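You operate a simulated robot arm through the tools that you are given. There is no shell and no other tool.

Carry out the task below with a simulated robot arm. There is one attempt and no reset: what you move stays moved.

JOB
Tip the cold tea out of the white mug, rinse it, empty it and fill it to the blue band.
Fine: all tips into the sink; fill from the tap, which ends off; the mug goes back; the other mug stays as it is. Set down upright: what you pick out. What is to be rubbed or washed off counts as gone when no trace of it is left.

Only the result counts: the job must be done as asked and must still hold three seconds after the hand-in. Knocking over, shifting, dropping, spilling or breaking anything else fails it.

ROBOT AND FRAMES
A 7-joint arm with a two-finger parallel gripper, fixed in place. Base frame: the origin is at the foot of the arm, x ahead of it, y to its left, z up. Lengths are in mm, angles in degrees, forces in N, time in s.
With the tool pointing down near the work surface it reaches from about 340 to 760 mm from the base axis. Its first joint turns from -115.0 to 115.0 degrees. Payload 3.91 kg.
The TCP is the grasp point between the finger pads, 30 mm short of the fingertips. In the tool frame z runs along the fingers and y along their closing line. The gripper opens to 110 mm. The fingers are 20 mm wide and 10 mm thick; the gripper's body (48 by 112 mm) begins 55 mm behind the TCP.
Orientation is told as [roll, pitch, yaw] about the base's x, y, z axes, in that order, counted from this pose: with the fingers straight down and closing along the base's y, the tool's x points along the base's -x, its y along +y and its z along -z.

CONTROLS
- The arm moves only by the tool step_arm. Its arguments are lists of equal length, an entry for each row: "dp": the shift along the tool's x, y, z in mm, a list of three; "rotation": the turn, a rotation vector about the tool's x, y, z in rad, a list of three; "grip": the gripper command, from -1 (fully open) to 1 (shut), values between in proportion. In form: {"dp": [[x, y, z], ...], "rotation": [[rx, ry, rz], ...], "grip": [grip, ...]}. A call has 1 to 20 rows; each row shifts and turns the commanded pose from where the row before left it, along the tool's axes as they then stand. Rows are played at 5 a second. More than 50 mm and 8.6 degrees between two rows, or a gripper value outside its range, and nothing of the call is played. Where a pose cannot be reached the arm comes as near as it can. A force on the tool above 50 N (or 10 N above the force at the start of the call, whichever is more), or a blocked arm, ends the call early, and 0.2 s more pass. Each finger travels about 108 mm/s and halts on what it meets, pressing with about 30 N; the grip force reading is that of the motor and also rises with nothing between the fingers. The clock runs only during rows and for 0.2 s after the last one: add rows that do not move to give the fingers time. The reply holds the time, the measured pose of the TCP, the force on the tool along the base axes, the opening and the grip force, in the units named above and with some noise, with the torque about the TCP (base axes, N m) and any sound that the robot's microphone picked up, and new pictures: "views" is both (left out), scene, wrist or none.
- Cameras (640 x 400 px; columns grow to the right, rows downward): "scene" is fixed at [400.8, -650.8, 1450.4]; the picture's right is [0.98, 0.19, 0.00], its down [0.14, -0.71, -0.69] and it looks along [-0.14, 0.68, -0.72] (base axes); focal length 214 px, centre (320, 200). "wrist" rides on the gripper at [72, 17, -103] in the tool frame; the picture's right is [-0.23, 0.97, 0.00], its down [-0.76, -0.18, -0.62] and it looks along [-0.61, -0.14, 0.78] (tool axes); focal length 222 px, centre (320, 200). There is no depth. A picture from a camera that has moved, and an enlarged one, comes with that camera's place and axes in the base frame and with its lens.
- lift_body(by): slides the trunk up (or, below 0, down) by that many mm; the arm rides with it, the base frame stays. It gives what a move gives, with no picture.
- close_up(camera, box): a new picture of the part [left, top, right, bottom] of that camera's present view, enlarged. No time passes.
- close_job(): hands the job in; it is judged then, once.

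Places have to be worked out from the pictures, the camera data and where the tool is seen. Open the gripper and draw the arm clear of the work before you hand the job in, unless the task says otherwise.

The tools are called after ">>>" by a JSON object that holds its "op" and its "data". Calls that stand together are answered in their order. step_arm: Moves the arm, as the interface text tells. Its arguments: {"type":"object","properties":{"dp":{"type":"array","items":{"type":"array","items":{"type":"number"}}},"rotation":{"type":"array","items":{"type":"array","items":{"type":"number"}}},"grip":{"type":"array","items":{"type":"number"}},"views":{"type":"string","enum":["both","scene","wrist","none"]}},"required":["dp","rotation","grip"]} The other tools are called the same way: lift_body (by) slides the trunk up or down; close_up (camera, box) takes an enlarged picture of a part of a camera's view; close_job () hands the job in.

At the start:

```text
clock: 0.0
tool_pos: [207.5, -315.1, 1214.0]
ee_rot: [0.0, 0.1, 0.0]
wrist_force: [0.3, 0.0, 0.4]
wrist_torque: [0.0, 0.02, 0.01]
opening: 110.0
gripper_force: 0.0
trunk travel left (down, up): [-800.0, 190.0]
```

scene: 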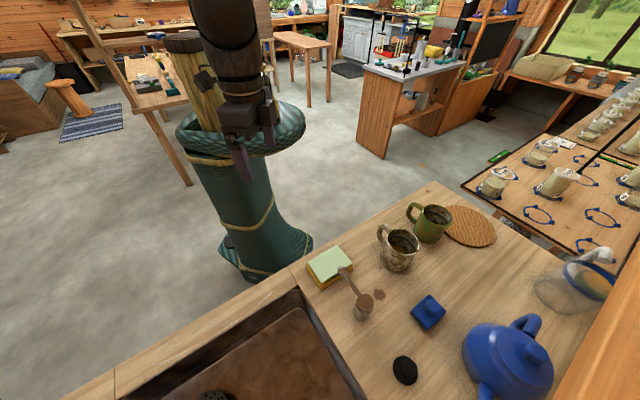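
wrist: 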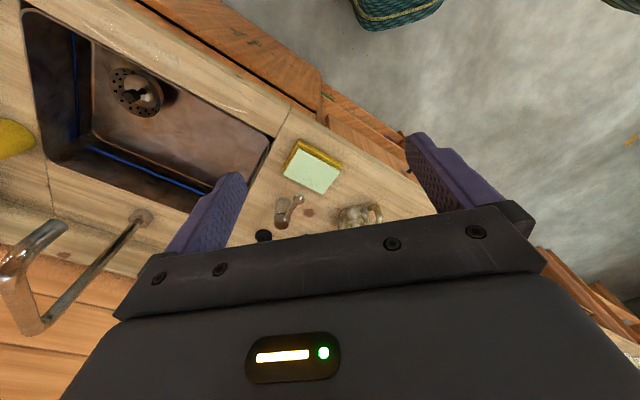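

The pictures show a counter with a sink, a worn white mug, a green mug, a teapot and a sponge. I'll enlarge both views to identify the parts before I move.

>>> {"op": "close_up", "data": {"camera": "scene", "box": [290, 180, 530, 330]}}

>>> {"op": "close_up", "data": {"camera": "scene", "box": [60, 200, 380, 400]}}

>>> {"op": "close_up", "data": {"camera": "wrist", "box": [0, 0, 400, 250]}}

>>> {"op": "close_up", "data": {"camera": "scene", "box": [440, 220, 640, 400]}}

```text
2.67 times, centred on (410, 255) of scene
camera zoom: at [400.8, -650.8, 1450.4], right [0.98, 0.19, 0.0], down [0.14, -0.71, -0.69], along [-0.14, 0.68, -0.72], focal length 572 px, centre (80, 53)
```

zoom: 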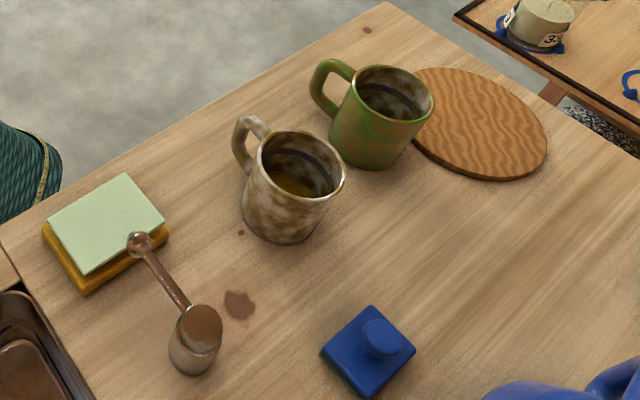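

```text
2.00 times, centred on (220, 300) of scene
camera zoom: at [400.8, -650.8, 1450.4], right [0.98, 0.19, 0.0], down [0.14, -0.71, -0.69], along [-0.14, 0.68, -0.72], focal length 429 px, centre (520, 0)
```

zoom: 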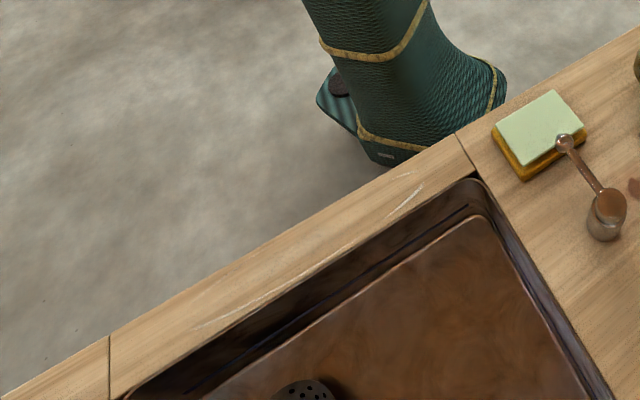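

```text
1.60 times, centred on (200, 125) of wrist
camera zoom: at [135.9, -298.6, 1317.7], right [0.23, 0.97, 0.0], down [0.76, -0.18, 0.62], along [0.61, -0.14, -0.78], focal length 355 px, centre (512, 320)
```

zoom: 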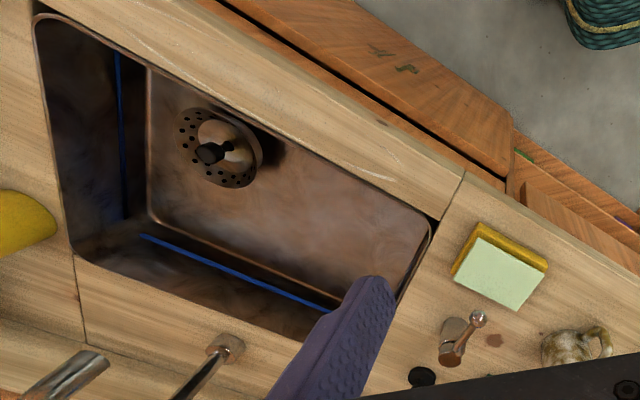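

```text
2.22 times, centred on (540, 310) of scene
camera zoom: at [400.8, -650.8, 1450.4], right [0.98, 0.19, 0.0], down [0.14, -0.71, -0.69], along [-0.14, 0.68, -0.72], focal length 477 px, centre (-169, -44)
```

zoom: 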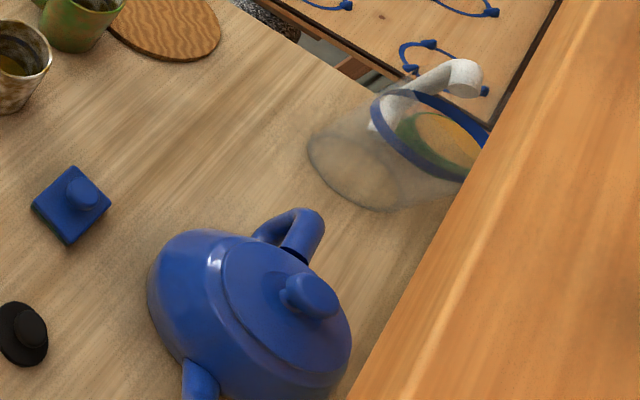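

The counter looks turned about 45° to the base axes, with its top near z 885. The mug is around (550, -325), the lever post around (460, -465), and the sink and spout lie on the -y side. I'll turn the tool to face the counter in place so the wrist camera sees the whole work area.

>>> {"op": "step_arm", "data": {"dp": [[0, 0, 0], [0, 0, 0], [0, 0, 0], [0, 0, 0], [0, 0, 0], [0, 0, 0], [0, 0, 0]], "rotation": [[0, 0, 0.14], [0, 0, 0.14], [0, 0, 0.14], [0, 0, 0.14], [0, 0, 0.14], [0, 0, 0.0854], [0, 0, 0]], "grip": [-1, -1, -1, -1, -1, -1, -1]}}

```text
clock: 1.6
tool_pos: [207.1, -314.1, 1212.9]
ee_rot: [0.0, 0.0, -44.9]
wrist_force: [-0.1, 0.4, 0.6]
wrist_torque: [-0.02, 0.0, -0.03]
opening: 110.0
gripper_force: 0.0
trunk travel left (down, up): [-800.0, 190.0]
camera wrist: at [169.1, -252.5, 1317.6], right [0.85, 0.53, 0.0], down [0.41, -0.66, 0.62], along [0.33, -0.53, -0.78], focal length 222 px, centre (320, 200)
```

scene: 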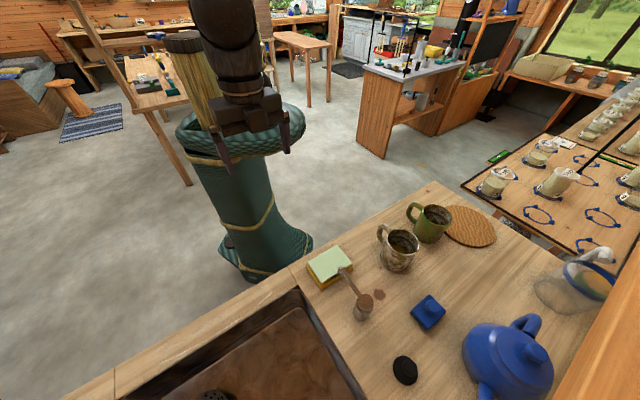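
wrist: 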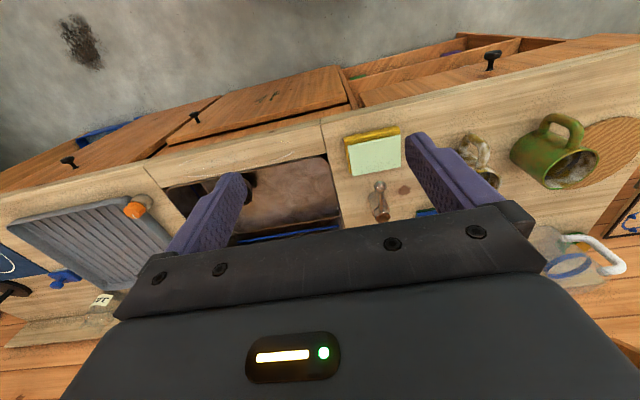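

With the gripper facing the counter I can shift it along counter directions. I'll move it, still high, to just in front of the mugs to see them through the finger gap.

>>> {"op": "step_arm", "data": {"dp": [[-28, 36, 0], [-28, 36, 0], [-28, 36, 0], [-28, 36, 0], [-28, 36, 0], [-28, 36, 0], [0, 0, 0]], "rotation": [[0, 0, 0], [0, 0, 0], [0, 0, 0], [0, 0, 0], [0, 0, 0], [0, 0, 0], [0, 0, 0]], "grip": [-1, -1, -1, -1, -1, -1, -1]}}

```text
clock: 3.2
tool_pos: [479.7, -279.2, 1212.3]
ee_rot: [0.0, 0.1, -45.1]
wrist_force: [0.6, -0.6, 0.2]
wrist_torque: [-0.03, -0.03, 0.01]
opening: 110.0
gripper_force: 0.1
trunk travel left (down, up): [-800.0, 190.0]
camera wrist: at [440.9, -218.1, 1317.1], right [0.85, 0.53, 0.0], down [0.41, -0.66, 0.62], along [0.33, -0.53, -0.78], focal length 222 px, centre (320, 200)
```

scene: 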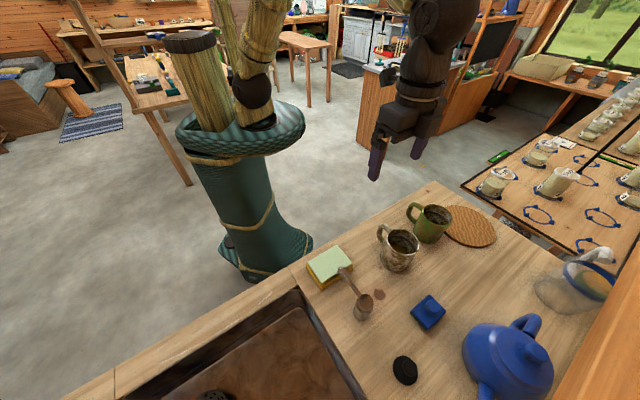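
wrist: 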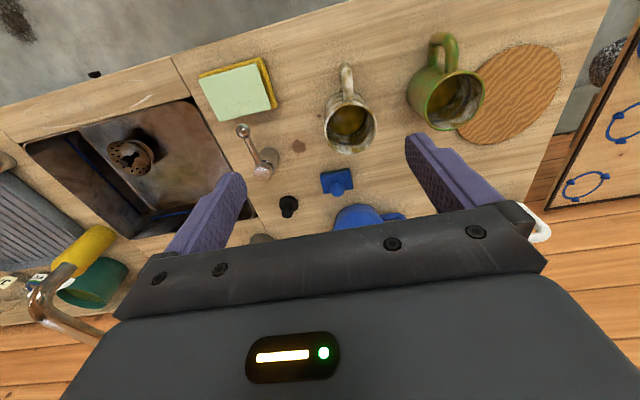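

Now both mugs, the lever, the sink and the spout are visible. I'll enlarge each part for measuring.

>>> {"op": "close_up", "data": {"camera": "wrist", "box": [280, 20, 520, 170]}}

>>> {"op": "close_up", "data": {"camera": "wrist", "box": [180, 50, 360, 230]}}

>>> {"op": "close_up", "data": {"camera": "wrist", "box": [0, 80, 260, 370]}}

>>> {"op": "close_up", "data": {"camera": "scene", "box": [360, 190, 460, 280]}}

```text
2.67 times, centred on (400, 95) of wrist
camera zoom: at [440.9, -218.1, 1317.1], right [0.85, 0.53, 0.0], down [0.41, -0.66, 0.62], along [0.33, -0.53, -0.78], focal length 592 px, centre (107, 480)
```

zoom: 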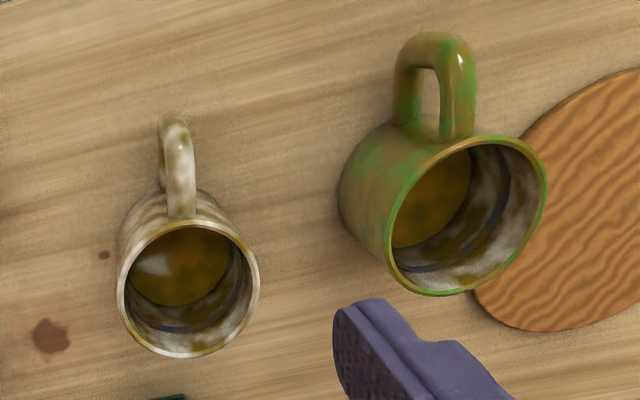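

```text
2.22 times, centred on (270, 140) of wrist
camera zoom: at [440.9, -218.1, 1317.1], right [0.85, 0.53, 0.0], down [0.41, -0.66, 0.62], along [0.33, -0.53, -0.78], focal length 494 px, centre (431, 333)
```

zoom: 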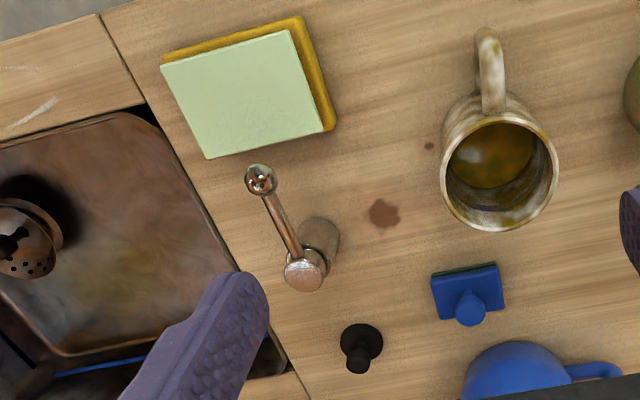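

```text
1.38 times, centred on (130, 225) of wrist
camera zoom: at [440.9, -218.1, 1317.1], right [0.85, 0.53, 0.0], down [0.41, -0.66, 0.62], along [0.33, -0.53, -0.78], focal length 306 px, centre (582, 166)
```

zoom: 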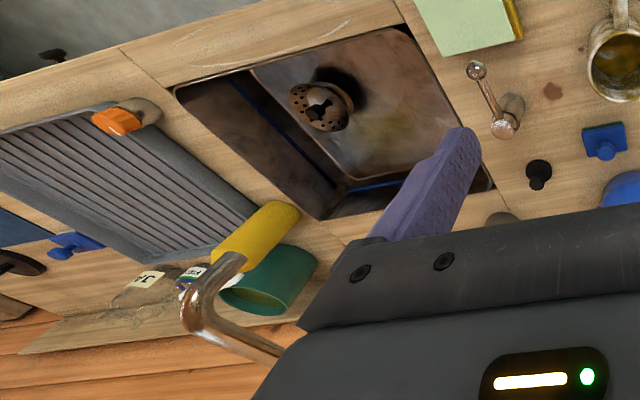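

```text
4.44 times, centred on (410, 235) of scene
camera zoom: at [400.8, -650.8, 1450.4], right [0.98, 0.19, 0.0], down [0.14, -0.71, -0.69], along [-0.14, 0.68, -0.72], focal length 953 px, centre (-80, 44)
```

zoom: 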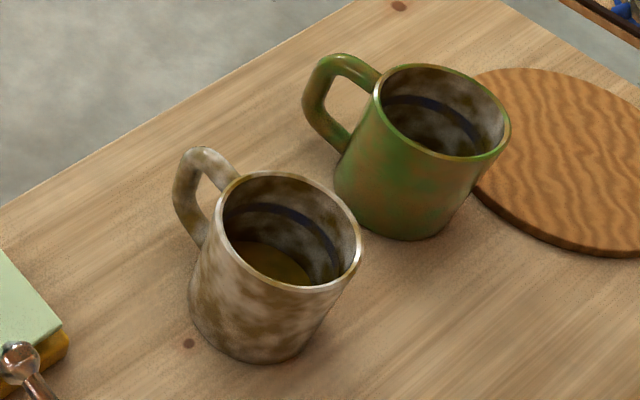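

Triangulating gives these positions:
- White mug: rim centre about (552, -303, 971), counter top about 880, handle pointing at about 135°.
- Lever: ball about (405, -407, 953), post about (467, -466).
- Spout outlet: about (265, -678, 1108).

I'd like to grip the mug with a level tool and the camera on top, so I'll test whether the wrist can roll 180°.

>>> {"op": "step_arm", "data": {"dp": [[0, 0, 0], [0, 0, 0], [0, 0, 0], [0, 0, 0], [0, 0, 0], [0, 0, 0], [0, 0, 0], [0, 0, 0], [0, 0, 0], [0, 0, 0], [0, 0, 0], [0, 0, 0]], "rotation": [[0, 0, 0.145], [0, 0, 0.145], [0, 0, 0.145], [0, 0, 0.145], [0, 0, 0.145], [0, 0, 0.145], [0, 0, 0.145], [0, 0, 0.145], [0, 0, 0.145], [0, 0, 0.145], [0, 0, 0.145], [0, 0, 0]], "grip": [-1, -1, -1, -1, -1, -1, -1, -1, -1, -1, -1, -1], "views": "none"}}

```text
clock: 5.8
tool_pos: [479.0, -280.6, 1213.3]
ee_rot: [-0.1, 0.1, -136.5]
wrist_force: [0.2, -0.4, 0.6]
wrist_torque: [0.0, 0.0, 0.0]
opening: 110.2
gripper_force: 0.1
trunk travel left (down, up): [-800.0, 190.0]
```

The roll works so far, so I'll go on to yaw -207 (153), where the tool's x axis points at the mug.

>>> {"op": "step_arm", "data": {"dp": [[0, 0, 0], [0, 0, 0], [0, 0, 0], [0, 0, 0], [0, 0, 0], [0, 0, 0], [0, 0, 0], [0, 0, 0], [0, 0, 0], [0, 0, 0]], "rotation": [[0, 0, 0.1367], [0, 0, 0.1367], [0, 0, 0.1367], [0, 0, 0.1367], [0, 0, 0.1367], [0, 0, 0.1367], [0, 0, 0.1367], [0, 0, 0.1367], [0, 0, 0.1367], [0, 0, 0]], "grip": [-1, -1, -1, -1, -1, -1, -1, -1, -1, -1]}}

```text
clock: 8.0
tool_pos: [478.5, -279.8, 1213.3]
ee_rot: [0.1, 0.0, 153.1]
wrist_force: [-0.5, -0.2, -0.3]
wrist_torque: [0.0, -0.01, 0.0]
opening: 110.0
gripper_force: 0.1
trunk travel left (down, up): [-800.0, 190.0]
camera wrist: at [536.8, -328.7, 1317.7], right [-0.64, -0.77, 0.0], down [-0.6, 0.5, 0.62], along [-0.48, 0.4, -0.78], focal length 222 px, centre (320, 200)
```

scene: 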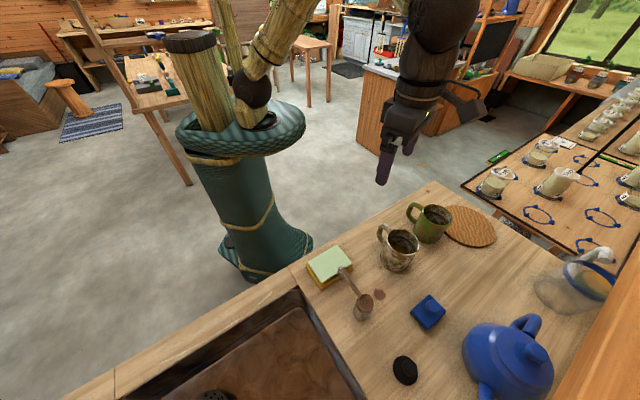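
wrist: 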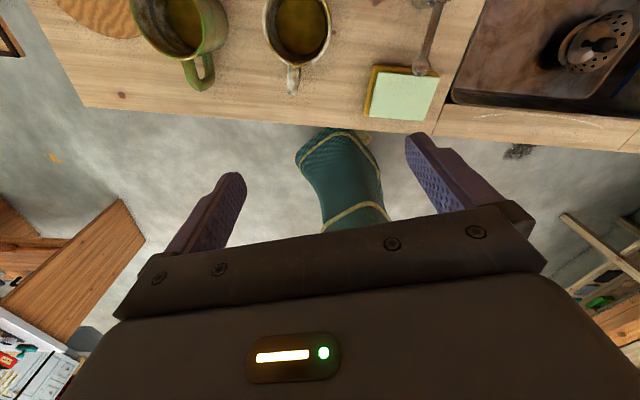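

The flip works. Before gripping the mug I'll inspect the tap lever, so I'll square the tool to the counter (yaw 135) and hover over the lever rod with the fingertips well above it.

>>> {"op": "step_arm", "data": {"dp": [[0, 0, 0], [0, 0, 0], [0, 0, 0], [12.7, 28.3, 30.6], [12.7, 28.3, 30.6], [12.7, 28.3, 30.6], [12.7, 28.3, 30.6], [12.7, 28.3, 30.6], [0, 0, 0]], "rotation": [[0, 0, 0.105], [0, 0, 0.105], [0, 0, 0.105], [0, 0, 0], [0, 0, 0], [0, 0, 0], [0, 0, 0], [0, 0, 0], [0, 0, 0]], "grip": [-1, -1, -1, -1, -1, -1, -1, -1, -1]}}

>>> {"op": "close_up", "data": {"camera": "wrist", "box": [160, 0, 480, 200]}}

>>> {"op": "close_up", "data": {"camera": "scene", "box": [300, 220, 460, 340]}}

```text
clock: 10.0
tool_pos: [424.7, -426.5, 1059.6]
ee_rot: [0.1, 0.1, 135.2]
wrist_force: [-0.4, -0.4, 0.9]
wrist_torque: [-0.02, 0.01, -0.01]
opening: 110.1
gripper_force: 0.0
trunk travel left (down, up): [-800.0, 190.0]
camera wrist: at [464.3, -489.8, 1164.2], right [-0.85, -0.53, 0.0], down [-0.41, 0.66, 0.62], along [-0.33, 0.53, -0.78], focal length 222 px, centre (320, 200)
```

scene: 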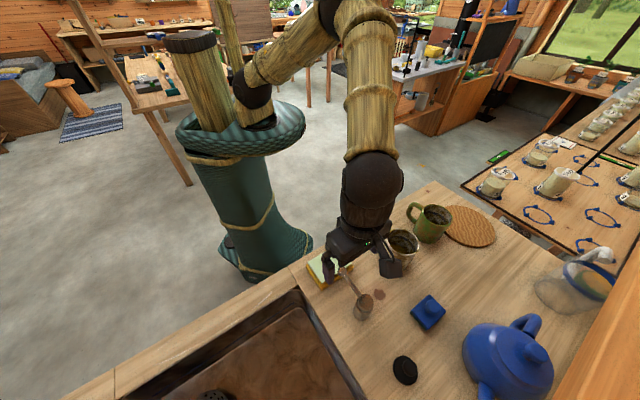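
wrist: 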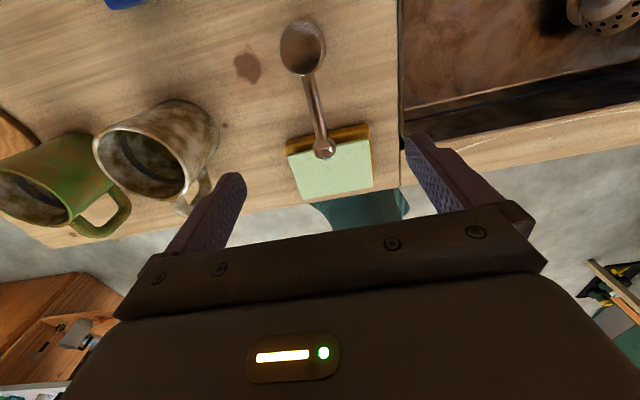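

```text
2.00 times, centred on (320, 100) of wrist
camera zoom: at [464.3, -489.8, 1164.2], right [-0.85, -0.53, 0.0], down [-0.41, 0.66, 0.62], along [-0.33, 0.53, -0.78], focal length 444 px, centre (320, 400)
```

zoom: 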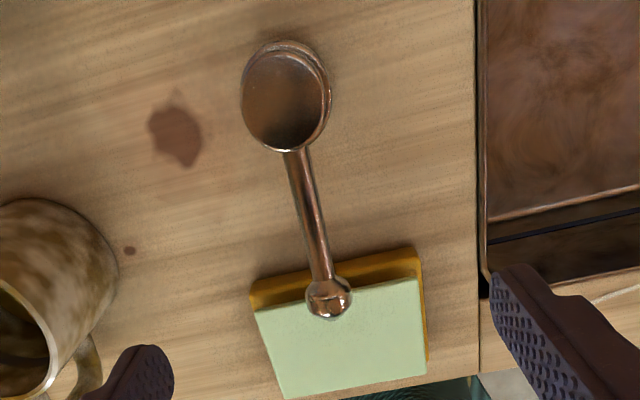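

```text
3.33 times, centred on (380, 280) of scene
camera zoom: at [400.8, -650.8, 1450.4], right [0.98, 0.19, 0.0], down [0.14, -0.71, -0.69], along [-0.14, 0.68, -0.72], focal length 715 px, centre (120, -67)
```

zoom: 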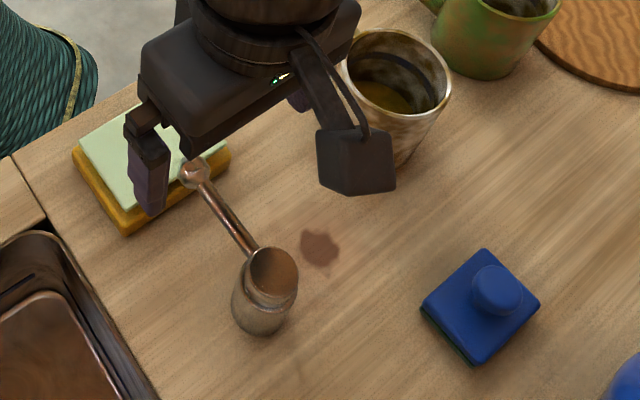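

The rod runs from the post (467, -467) to the ball (406, -406) at z about 950, and the tool sits right above its outer half. I'll narrow the fingers to about 40 mm and lower them astride the rod, keeping the tips above the sponge top.

>>> {"op": "step_arm", "data": {"dp": [[0, 0, 0], [0, 0, 0], [0, 0, 32], [0, 0, 32], [0, 0, 32], [0, 0, 0]], "rotation": [[0, 0, 0], [0, 0, 0], [0, 0, 0], [0, 0, 0], [0, 0, 0], [0, 0, 0]], "grip": [0.27, 0.27, 0.27, 0.27, 0.27, 0.27]}}

>>> {"op": "close_up", "data": {"camera": "wrist", "box": [160, 0, 480, 200]}}

>>> {"op": "close_up", "data": {"camera": "scene", "box": [300, 220, 460, 340]}}

```text
clock: 11.4
tool_pos: [424.7, -427.4, 963.9]
ee_rot: [0.0, 0.0, 135.1]
wrist_force: [-1.1, 0.3, -0.2]
wrist_torque: [-0.01, 0.04, 0.0]
opening: 40.3
gripper_force: 0.0
trunk travel left (down, up): [-800.0, 190.0]
camera wrist: at [463.4, -490.9, 1067.6], right [-0.85, -0.53, 0.0], down [-0.41, 0.66, 0.62], along [-0.33, 0.53, -0.78], focal length 222 px, centre (320, 200)
```

scene: 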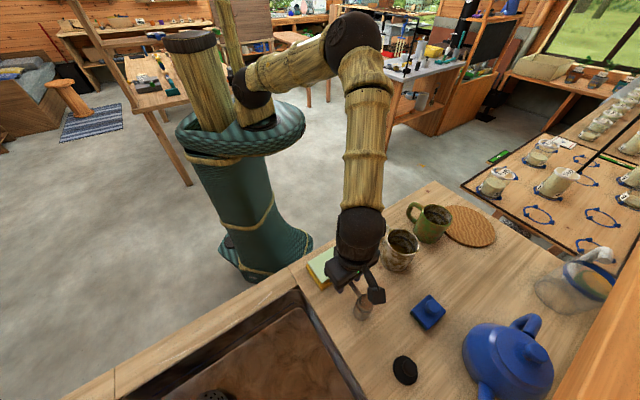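
wrist: 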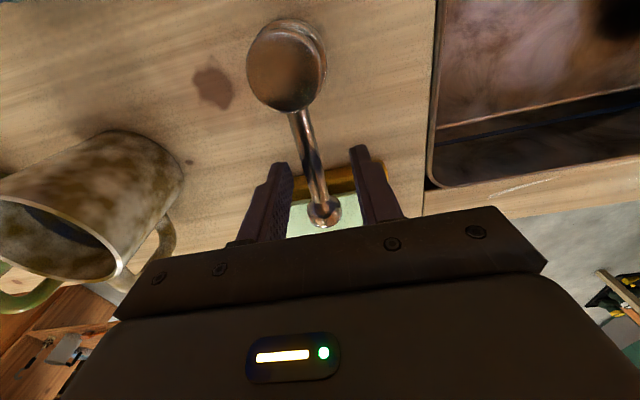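

```text
2.00 times, centred on (320, 100) of wrist
camera zoom: at [463.4, -490.9, 1067.6], right [-0.85, -0.53, 0.0], down [-0.41, 0.66, 0.62], along [-0.33, 0.53, -0.78], focal length 444 px, centre (320, 400)
```

zoom: 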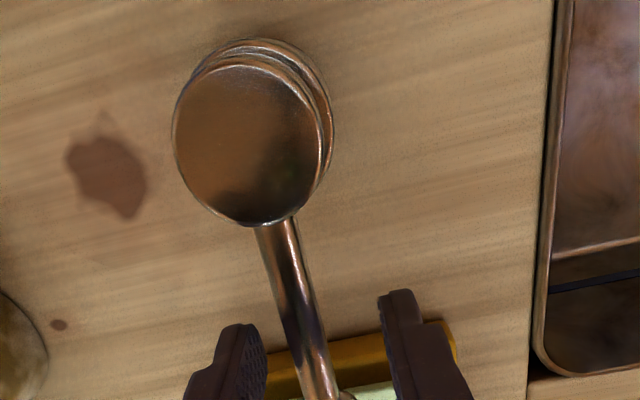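

```text
3.33 times, centred on (380, 280) of scene
camera zoom: at [400.8, -650.8, 1450.4], right [0.98, 0.19, 0.0], down [0.14, -0.71, -0.69], along [-0.14, 0.68, -0.72], focal length 715 px, centre (120, -67)
```

zoom: 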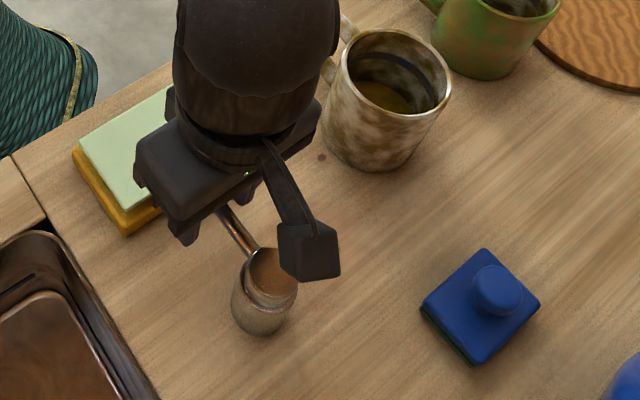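

The rod is between the fingers. I'll push gently sideways toward the sink (tool +y, 25 mm) and watch the force to see whether the lever swings that way.

>>> {"op": "step_arm", "data": {"dp": [[0, 5, 0], [0, 5, 0], [0, 5, 0], [0, 5, 0], [0, 5, 0], [0, 0, 0]], "rotation": [[0, 0, 0], [0, 0, 0], [0, 0, 0], [0, 0, 0], [0, 0, 0], [0, 0, 0]], "grip": [0.27, 0.27, 0.27, 0.27, 0.27, 0.27]}}

>>> {"op": "close_up", "data": {"camera": "wrist", "box": [160, 0, 480, 200]}}

```text
clock: 12.8
tool_pos: [410.2, -439.2, 963.0]
ee_rot: [0.0, 0.0, 135.3]
wrist_force: [18.6, 18.9, 1.1]
wrist_torque: [0.44, -0.1, 0.06]
opening: 53.2
gripper_force: 12.7
trunk travel left (down, up): [-800.0, 190.0]
camera wrist: at [450.4, -503.7, 1068.1], right [-0.85, -0.53, 0.0], down [-0.42, 0.66, 0.62], along [-0.33, 0.53, -0.78], focal length 222 px, centre (320, 200)
```

scene: 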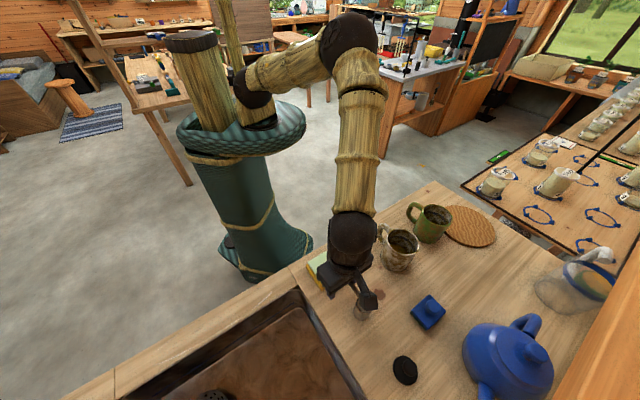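
wrist: 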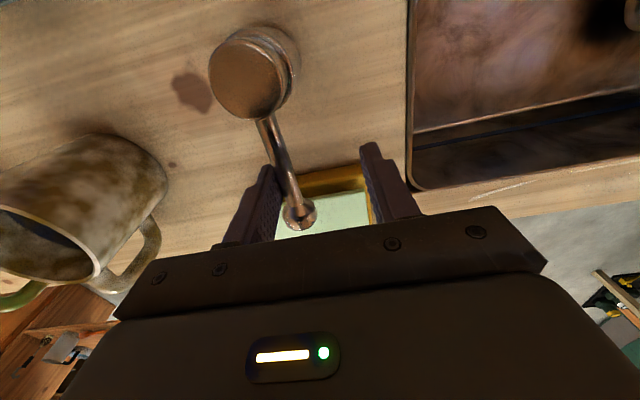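

```text
2.00 times, centred on (320, 100) of wrist
camera zoom: at [450.4, -503.7, 1068.1], right [-0.85, -0.53, 0.0], down [-0.42, 0.66, 0.62], along [-0.33, 0.53, -0.78], focal length 444 px, centre (320, 400)
```

zoom: 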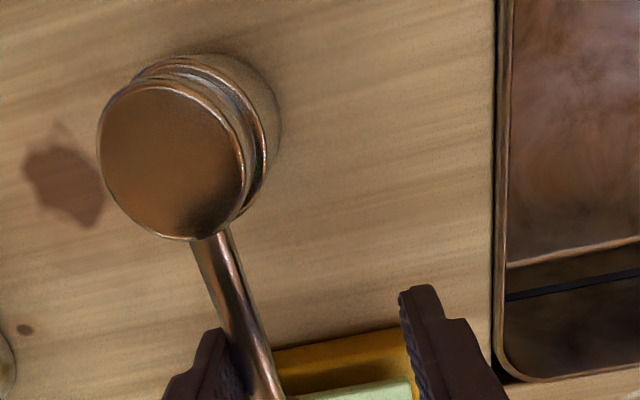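

That way is blocked: 26 N built up, the finger was pushed back and the rod didn't move. I'll back off and push the other way (+l, away from the sink).

>>> {"op": "step_arm", "data": {"dp": [[0, -10, 0], [0, -10, 0], [0, -5, 0], [0, -5, 0], [0, -5, 0], [0, -5, 0], [0, -5, 0], [0, -5, 0], [0, 0, 0]], "rotation": [[0, 0, 0], [0, 0, 0], [0, 0, 0], [0, 0, 0], [0, 0, 0], [0, 0, 0], [0, 0, 0], [0, 0, 0], [0, 0, 0]], "grip": [0.27, 0.27, 0.27, 0.27, 0.27, 0.27, 0.27, 0.27, 0.27]}}

>>> {"op": "close_up", "data": {"camera": "wrist", "box": [160, 0, 480, 200]}}

```text
clock: 14.8
tool_pos: [442.9, -409.0, 963.1]
ee_rot: [0.0, 0.0, 135.1]
wrist_force: [-1.2, -0.4, 0.1]
wrist_torque: [0.02, 0.02, -0.03]
opening: 40.5
gripper_force: 0.9
trunk travel left (down, up): [-800.0, 190.0]
camera wrist: at [482.3, -471.7, 1068.3], right [-0.85, -0.53, 0.0], down [-0.41, 0.66, 0.62], along [-0.33, 0.53, -0.78], focal length 222 px, centre (320, 200)
```

scene: 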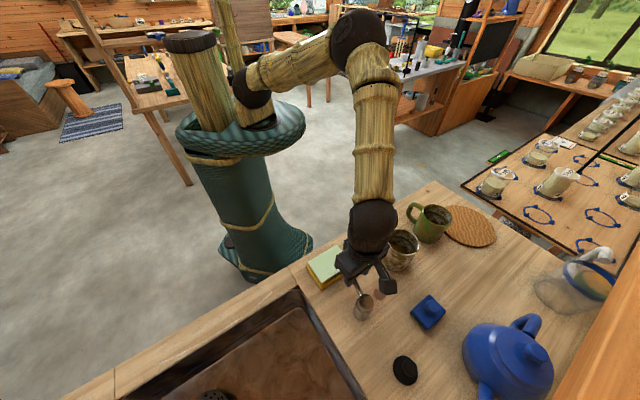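
wrist: 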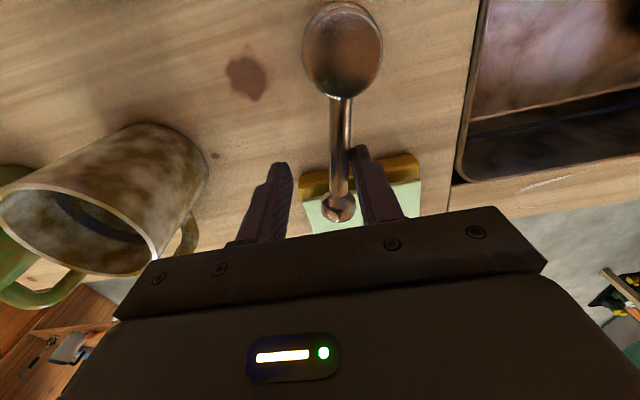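

```text
2.00 times, centred on (320, 100) of wrist
camera zoom: at [482.3, -471.7, 1068.3], right [-0.85, -0.53, 0.0], down [-0.41, 0.66, 0.62], along [-0.33, 0.53, -0.78], focal length 444 px, centre (320, 400)
```

zoom: 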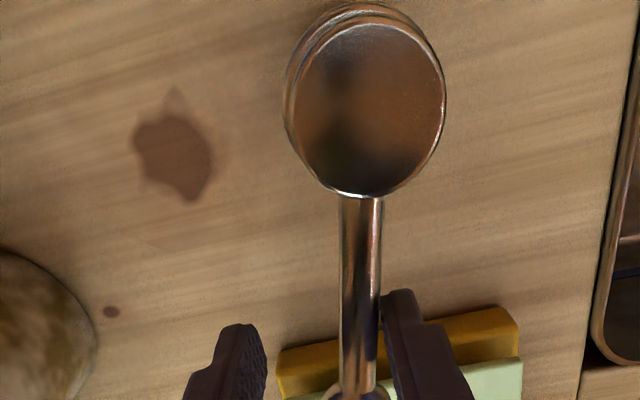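

Now the finger is only just touching the rod from the sink side. I'll push on another 15 mm in the same direction.

>>> {"op": "step_arm", "data": {"dp": [[0, -5, 0], [0, -5, 0], [0, -5, 0], [0, 0, 0]], "rotation": [[0, 0, 0], [0, 0, 0], [0, 0, 0], [0, 0, 0]], "grip": [0.27, 0.27, 0.27, 0.27]}}

>>> {"op": "close_up", "data": {"camera": "wrist", "box": [160, 0, 480, 200]}}

>>> {"op": "close_up", "data": {"camera": "scene", "box": [180, 280, 460, 400]}}

```text
clock: 15.8
tool_pos: [452.3, -396.6, 964.6]
ee_rot: [-0.1, 0.0, 135.1]
wrist_force: [0.2, -0.4, -0.1]
wrist_torque: [-0.03, -0.01, 0.01]
opening: 40.3
gripper_force: 0.4
trunk travel left (down, up): [-800.0, 190.0]
camera wrist: at [492.4, -460.4, 1067.8], right [-0.85, -0.53, 0.0], down [-0.41, 0.66, 0.62], along [-0.33, 0.53, -0.78], focal length 222 px, centre (320, 200)
```

scene: 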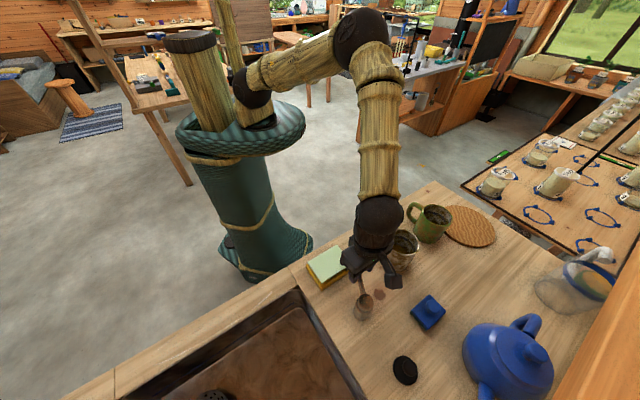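
wrist: 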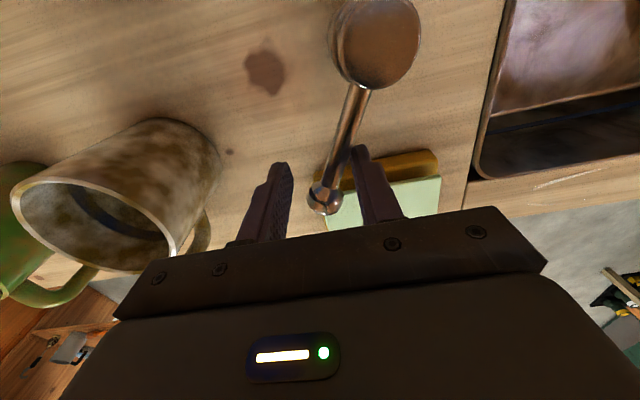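

```text
2.00 times, centred on (320, 100) of wrist
camera zoom: at [492.4, -460.4, 1067.8], right [-0.85, -0.53, 0.0], down [-0.41, 0.66, 0.62], along [-0.33, 0.53, -0.78], focal length 444 px, centre (320, 400)
```

zoom: 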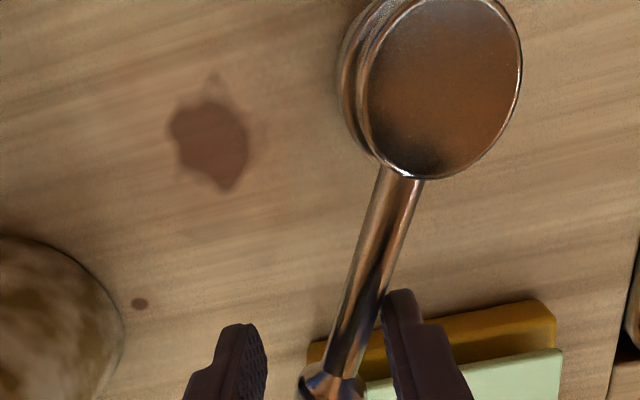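

```text
2.29 times, centred on (320, 340) of scene
camera zoom: at [400.8, -650.8, 1450.4], right [0.98, 0.19, 0.0], down [0.14, -0.71, -0.69], along [-0.14, 0.68, -0.72], focal length 490 px, centre (320, -120)
```

zoom: 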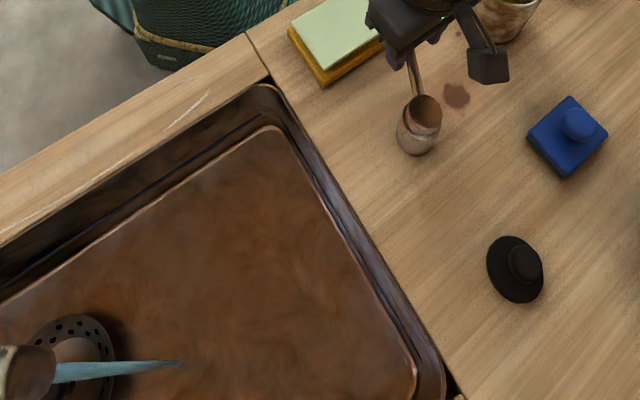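

The tap is running: a thin stream now falls from the spout at about (270, -684), straight down to the sink floor. So +l opens the lever and it stays put. Next I'll lift off it, move above the mug and tilt the tool to 20° below level with the camera on top.

>>> {"op": "step_arm", "data": {"dp": [[0, 0, -44], [0, 0, -44], [0, 0, -44], [0, 0, 0], [0, 0, 0], [0, 0, 0], [7.8, -42.9, 0], [7.8, -42.9, 0], [7.8, -42.9, 0], [0, 0, 0], [0, 0, 0], [0, 0, 0], [0, 0, 0], [0, 0, 0], [0, 0, 0], [0, 0, 0], [0, 0, 0], [0, 0, 0], [0, 0, 0]], "rotation": [[0, 0, 0], [0, 0, 0], [0, 0, 0], [0, 0, -0.105], [0, 0, -0.105], [0, 0, -0.105], [0, 0, 0], [0, 0, 0], [0, 0, 0], [0, 0.1357, 0], [0, 0.1357, 0], [0, 0.1357, 0], [0, 0.1357, 0], [0, 0.1357, 0], [0, 0.1357, 0], [0, 0.1357, 0], [0, 0.1357, 0], [0, 0.1357, 0], [0, 0, 0]], "grip": [0.27, 0.27, 0.27, -1, -1, -1, -1, -1, -1, -1, -1, -1, -1, -1, -1, -1, -1, -1, -1]}}

>>> {"op": "close_up", "data": {"camera": "scene", "box": [100, 380, 340, 400]}}

```text
clock: 19.8
tool_pos: [530.6, -294.4, 1097.3]
ee_rot: [-0.1, 70.1, 153.0]
wrist_force: [0.7, 0.0, 0.5]
wrist_torque: [0.0, -0.02, 0.04]
opening: 110.0
gripper_force: 0.0
out of reach, approached as far as the arm can: row 14
trunk travel left (down, up): [-800.0, 190.0]
camera wrist: at [459.3, -276.7, 1201.1], right [-0.51, -0.83, -0.21], down [-0.67, 0.54, -0.5], along [0.54, -0.11, -0.84], focal length 222 px, centre (320, 200)
```

scene: 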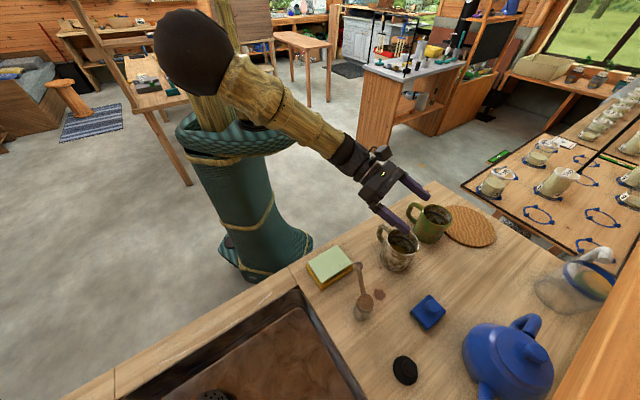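
wrist: 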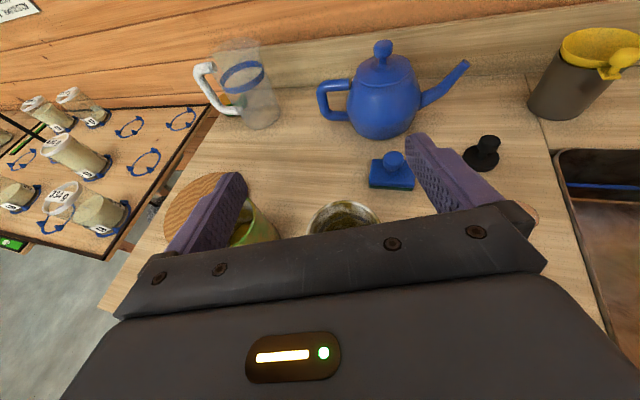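

```text
2.67 times, centred on (220, 390) of scene
camera zoom: at [400.8, -650.8, 1450.4], right [0.98, 0.19, 0.0], down [0.14, -0.71, -0.69], along [-0.14, 0.68, -0.72], focal length 572 px, centre (587, -307)
```

zoom: 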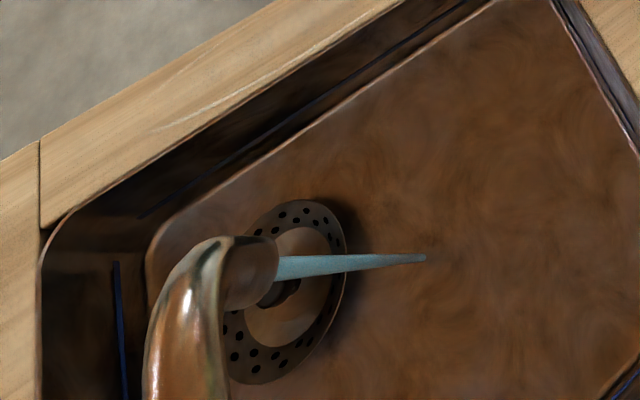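

The tool is in place above the mug, tilted as planned. I'll enlarge the mug between the fingers to check the sideways alignment before going down.

>>> {"op": "close_up", "data": {"camera": "wrist", "box": [220, 130, 460, 280]}}

>>> {"op": "close_up", "data": {"camera": "scene", "box": [330, 130, 490, 290]}}

```text
2.67 times, centred on (340, 205) of wrist
camera zoom: at [459.3, -276.7, 1201.1], right [-0.51, -0.83, -0.21], down [-0.67, 0.54, -0.5], along [0.54, -0.11, -0.84], focal length 592 px, centre (267, 187)
```

zoom: 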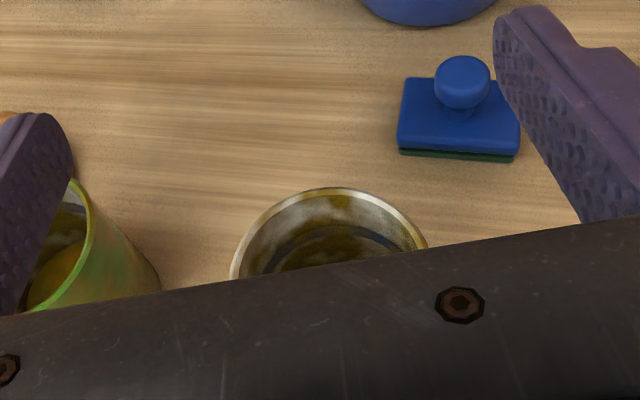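

```text
2.50 times, centred on (410, 210) of scene
camera zoom: at [400.8, -650.8, 1450.4], right [0.98, 0.19, 0.0], down [0.14, -0.71, -0.69], along [-0.14, 0.68, -0.72], focal length 536 px, centre (95, 175)
```

zoom: 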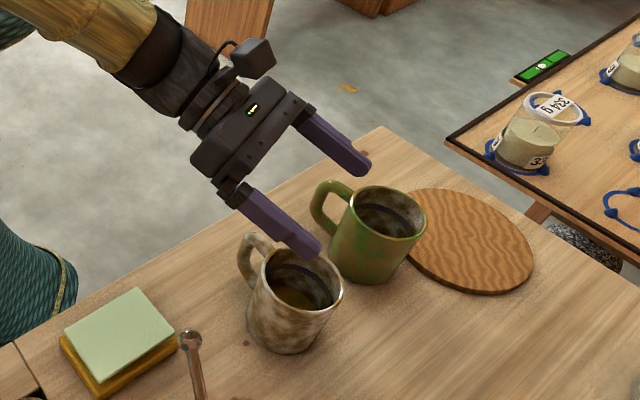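

The predicted rim edges match the picture to within a few mm, so the sideways alignment is good. I'll go straight down, keeping the tilt, until the fingers straddle the upper mug, then check.

>>> {"op": "step_arm", "data": {"dp": [[-39.3, 0, 14.3], [-39.3, 0, 14.3], [-39.3, 0, 14.3], [0, 0, 0]], "rotation": [[0, 0, 0], [0, 0, 0], [0, 0, 0], [0, 0, 0]], "grip": [-1, -1, -1, -1]}}

>>> {"op": "close_up", "data": {"camera": "scene", "box": [330, 170, 490, 290]}}

>>> {"op": "close_up", "data": {"camera": "wrist", "box": [160, 100, 480, 300]}}

```text
clock: 20.8
tool_pos: [533.1, -294.0, 967.7]
ee_rot: [0.0, 70.0, 153.3]
wrist_force: [-0.2, 0.6, 0.3]
wrist_torque: [0.0, 0.0, 0.01]
opening: 109.8
gripper_force: 0.0
trunk travel left (down, up): [-800.0, 190.0]
camera wrist: at [461.3, -276.8, 1072.4], right [-0.51, -0.83, -0.21], down [-0.67, 0.54, -0.5], along [0.53, -0.11, -0.84], focal length 222 px, centre (320, 200)
```

scene: 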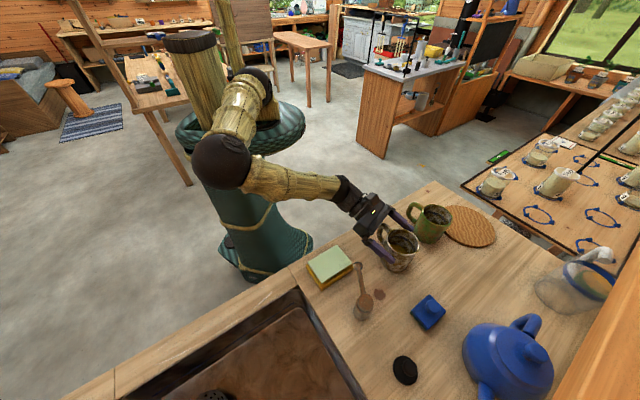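
wrist: 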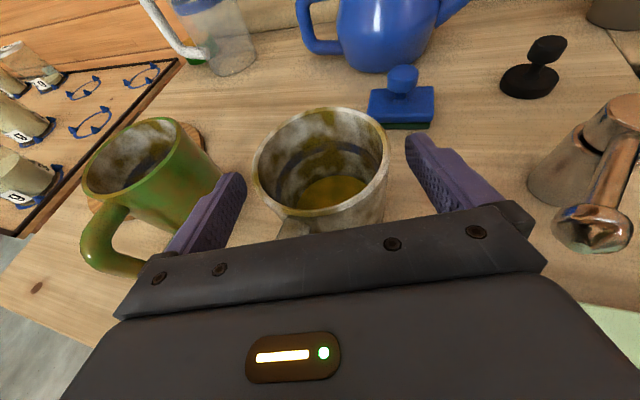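

```text
3.33 times, centred on (410, 230) of scene
camera zoom: at [400.8, -650.8, 1450.4], right [0.98, 0.19, 0.0], down [0.14, -0.71, -0.69], along [-0.14, 0.68, -0.72], focal length 715 px, centre (20, 100)
```

zoom: 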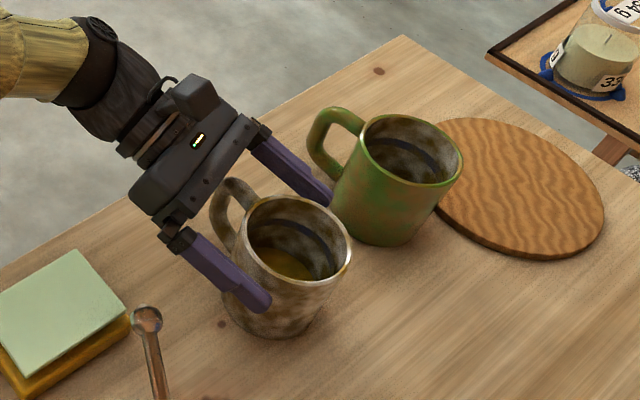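

```text
2.00 times, centred on (320, 200) of wrist
camera zoom: at [461.3, -276.8, 1072.4], right [-0.51, -0.83, -0.21], down [-0.67, 0.54, -0.5], along [0.53, -0.11, -0.84], focal length 444 px, centre (320, 200)
```

zoom: 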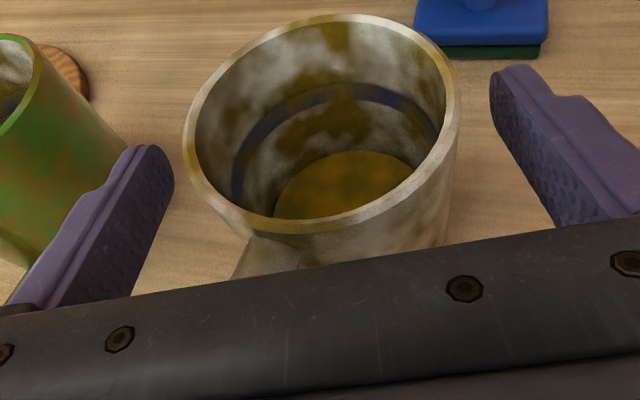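

The fingers straddle the mug evenly, and I can see the tea and the blue band inside. I'll go down the last 38 mm and then close on the mug's middle.

>>> {"op": "step_arm", "data": {"dp": [[-17.8, 0, 6.5], [-17.8, 0, 6.5], [0, 0, 0]], "rotation": [[0, 0, 0], [0, 0, 0], [0, 0, 0]], "grip": [-1, -1, -1]}}

>>> {"op": "close_up", "data": {"camera": "scene", "box": [330, 170, 490, 290]}}

```text
clock: 21.6
tool_pos: [535.0, -291.6, 931.0]
ee_rot: [0.2, 70.0, 153.3]
wrist_force: [-0.5, 1.2, 1.8]
wrist_torque: [0.02, 0.01, 0.02]
opening: 110.1
gripper_force: 0.0
trunk travel left (down, up): [-800.0, 190.0]
camera wrist: at [462.4, -275.7, 1035.4], right [-0.51, -0.83, -0.21], down [-0.67, 0.54, -0.5], along [0.53, -0.11, -0.84], focal length 222 px, centre (320, 200)
```

scene: 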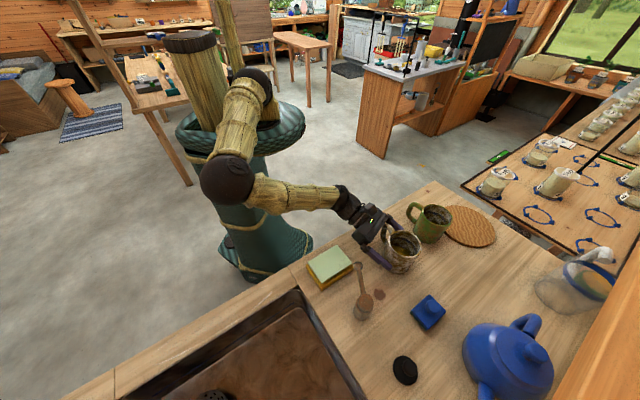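
wrist: 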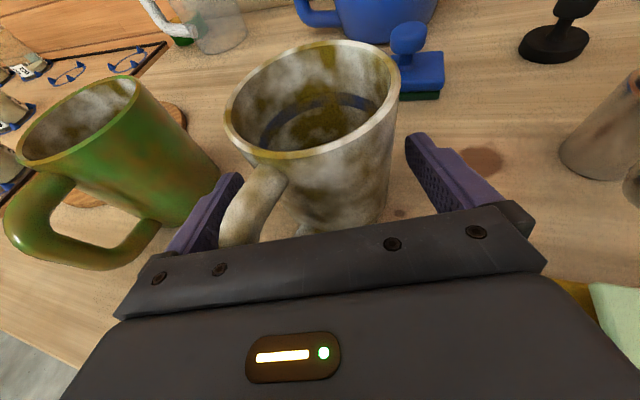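

```text
3.33 times, centred on (410, 230) of scene
camera zoom: at [400.8, -650.8, 1450.4], right [0.98, 0.19, 0.0], down [0.14, -0.71, -0.69], along [-0.14, 0.68, -0.72], focal length 715 px, centre (20, 100)
```

zoom: 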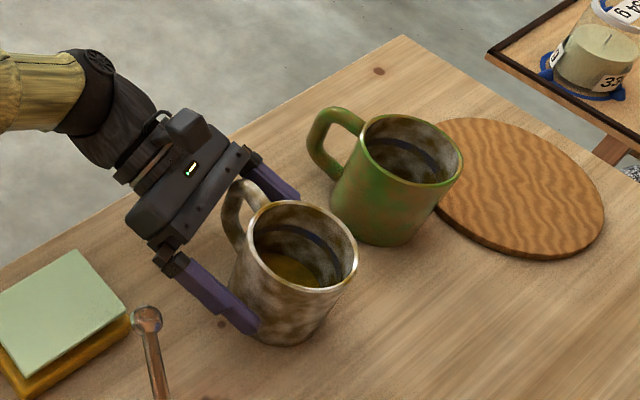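

The mug shifted about 10 mm: the tilted palm caught the top of the handle on the way down. I'll back straight out horizontally and re-measure before gripping with a flatter tool.

>>> {"op": "step_arm", "data": {"dp": [[-4.3, 0, -11.8], [-8.6, 0, -23.5], [-8.6, 0, -23.5], [0, 0, 0]], "rotation": [[0, 0, 0], [0, 0, 0], [0, 0, 0], [0, 0, 0]], "grip": [-1, -1, -1, -1]}}

>>> {"op": "close_up", "data": {"camera": "scene", "box": [360, 190, 460, 280]}}

>>> {"op": "close_up", "data": {"camera": "wrist", "box": [160, 40, 480, 240]}}

```text
clock: 22.6
tool_pos: [476.1, -264.0, 932.9]
ee_rot: [0.2, 70.0, 153.3]
wrist_force: [-0.8, 0.5, -0.2]
wrist_torque: [-0.01, 0.05, -0.02]
opening: 109.9
gripper_force: 0.0
trunk travel left (down, up): [-800.0, 190.0]
camera wrist: at [404.0, -247.8, 1036.5], right [-0.51, -0.83, -0.21], down [-0.67, 0.54, -0.5], along [0.53, -0.11, -0.84], focal length 222 px, centre (320, 200)
```

scene: 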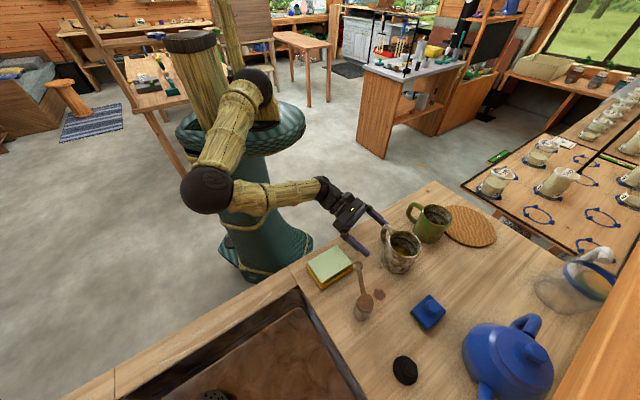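
wrist: 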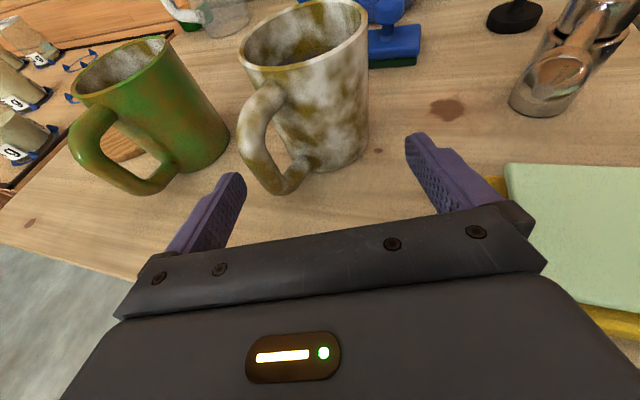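

```text
4.44 times, centred on (410, 235) of scene
camera zoom: at [400.8, -650.8, 1450.4], right [0.98, 0.19, 0.0], down [0.14, -0.71, -0.69], along [-0.14, 0.68, -0.72], focal length 953 px, centre (-80, 44)
```

zoom: 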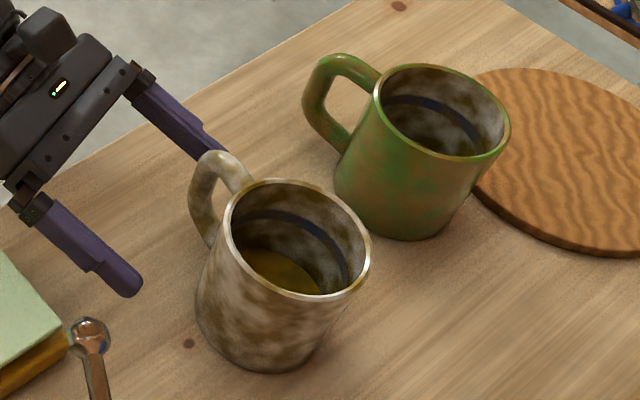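

```text
2.00 times, centred on (320, 140) of wrist
camera zoom: at [404.0, -247.8, 1036.5], right [-0.51, -0.83, -0.21], down [-0.67, 0.54, -0.5], along [0.53, -0.11, -0.84], focal length 444 px, centre (320, 320)
```

zoom: 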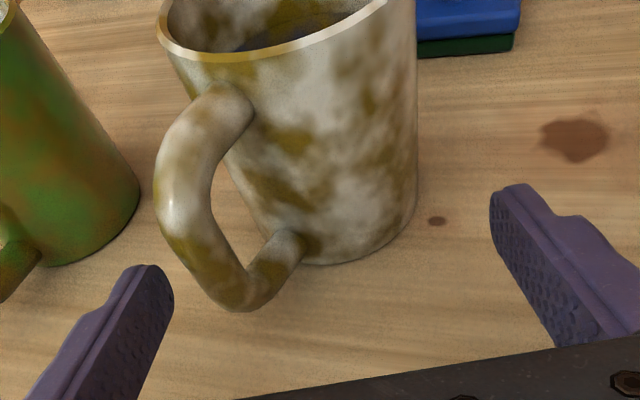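

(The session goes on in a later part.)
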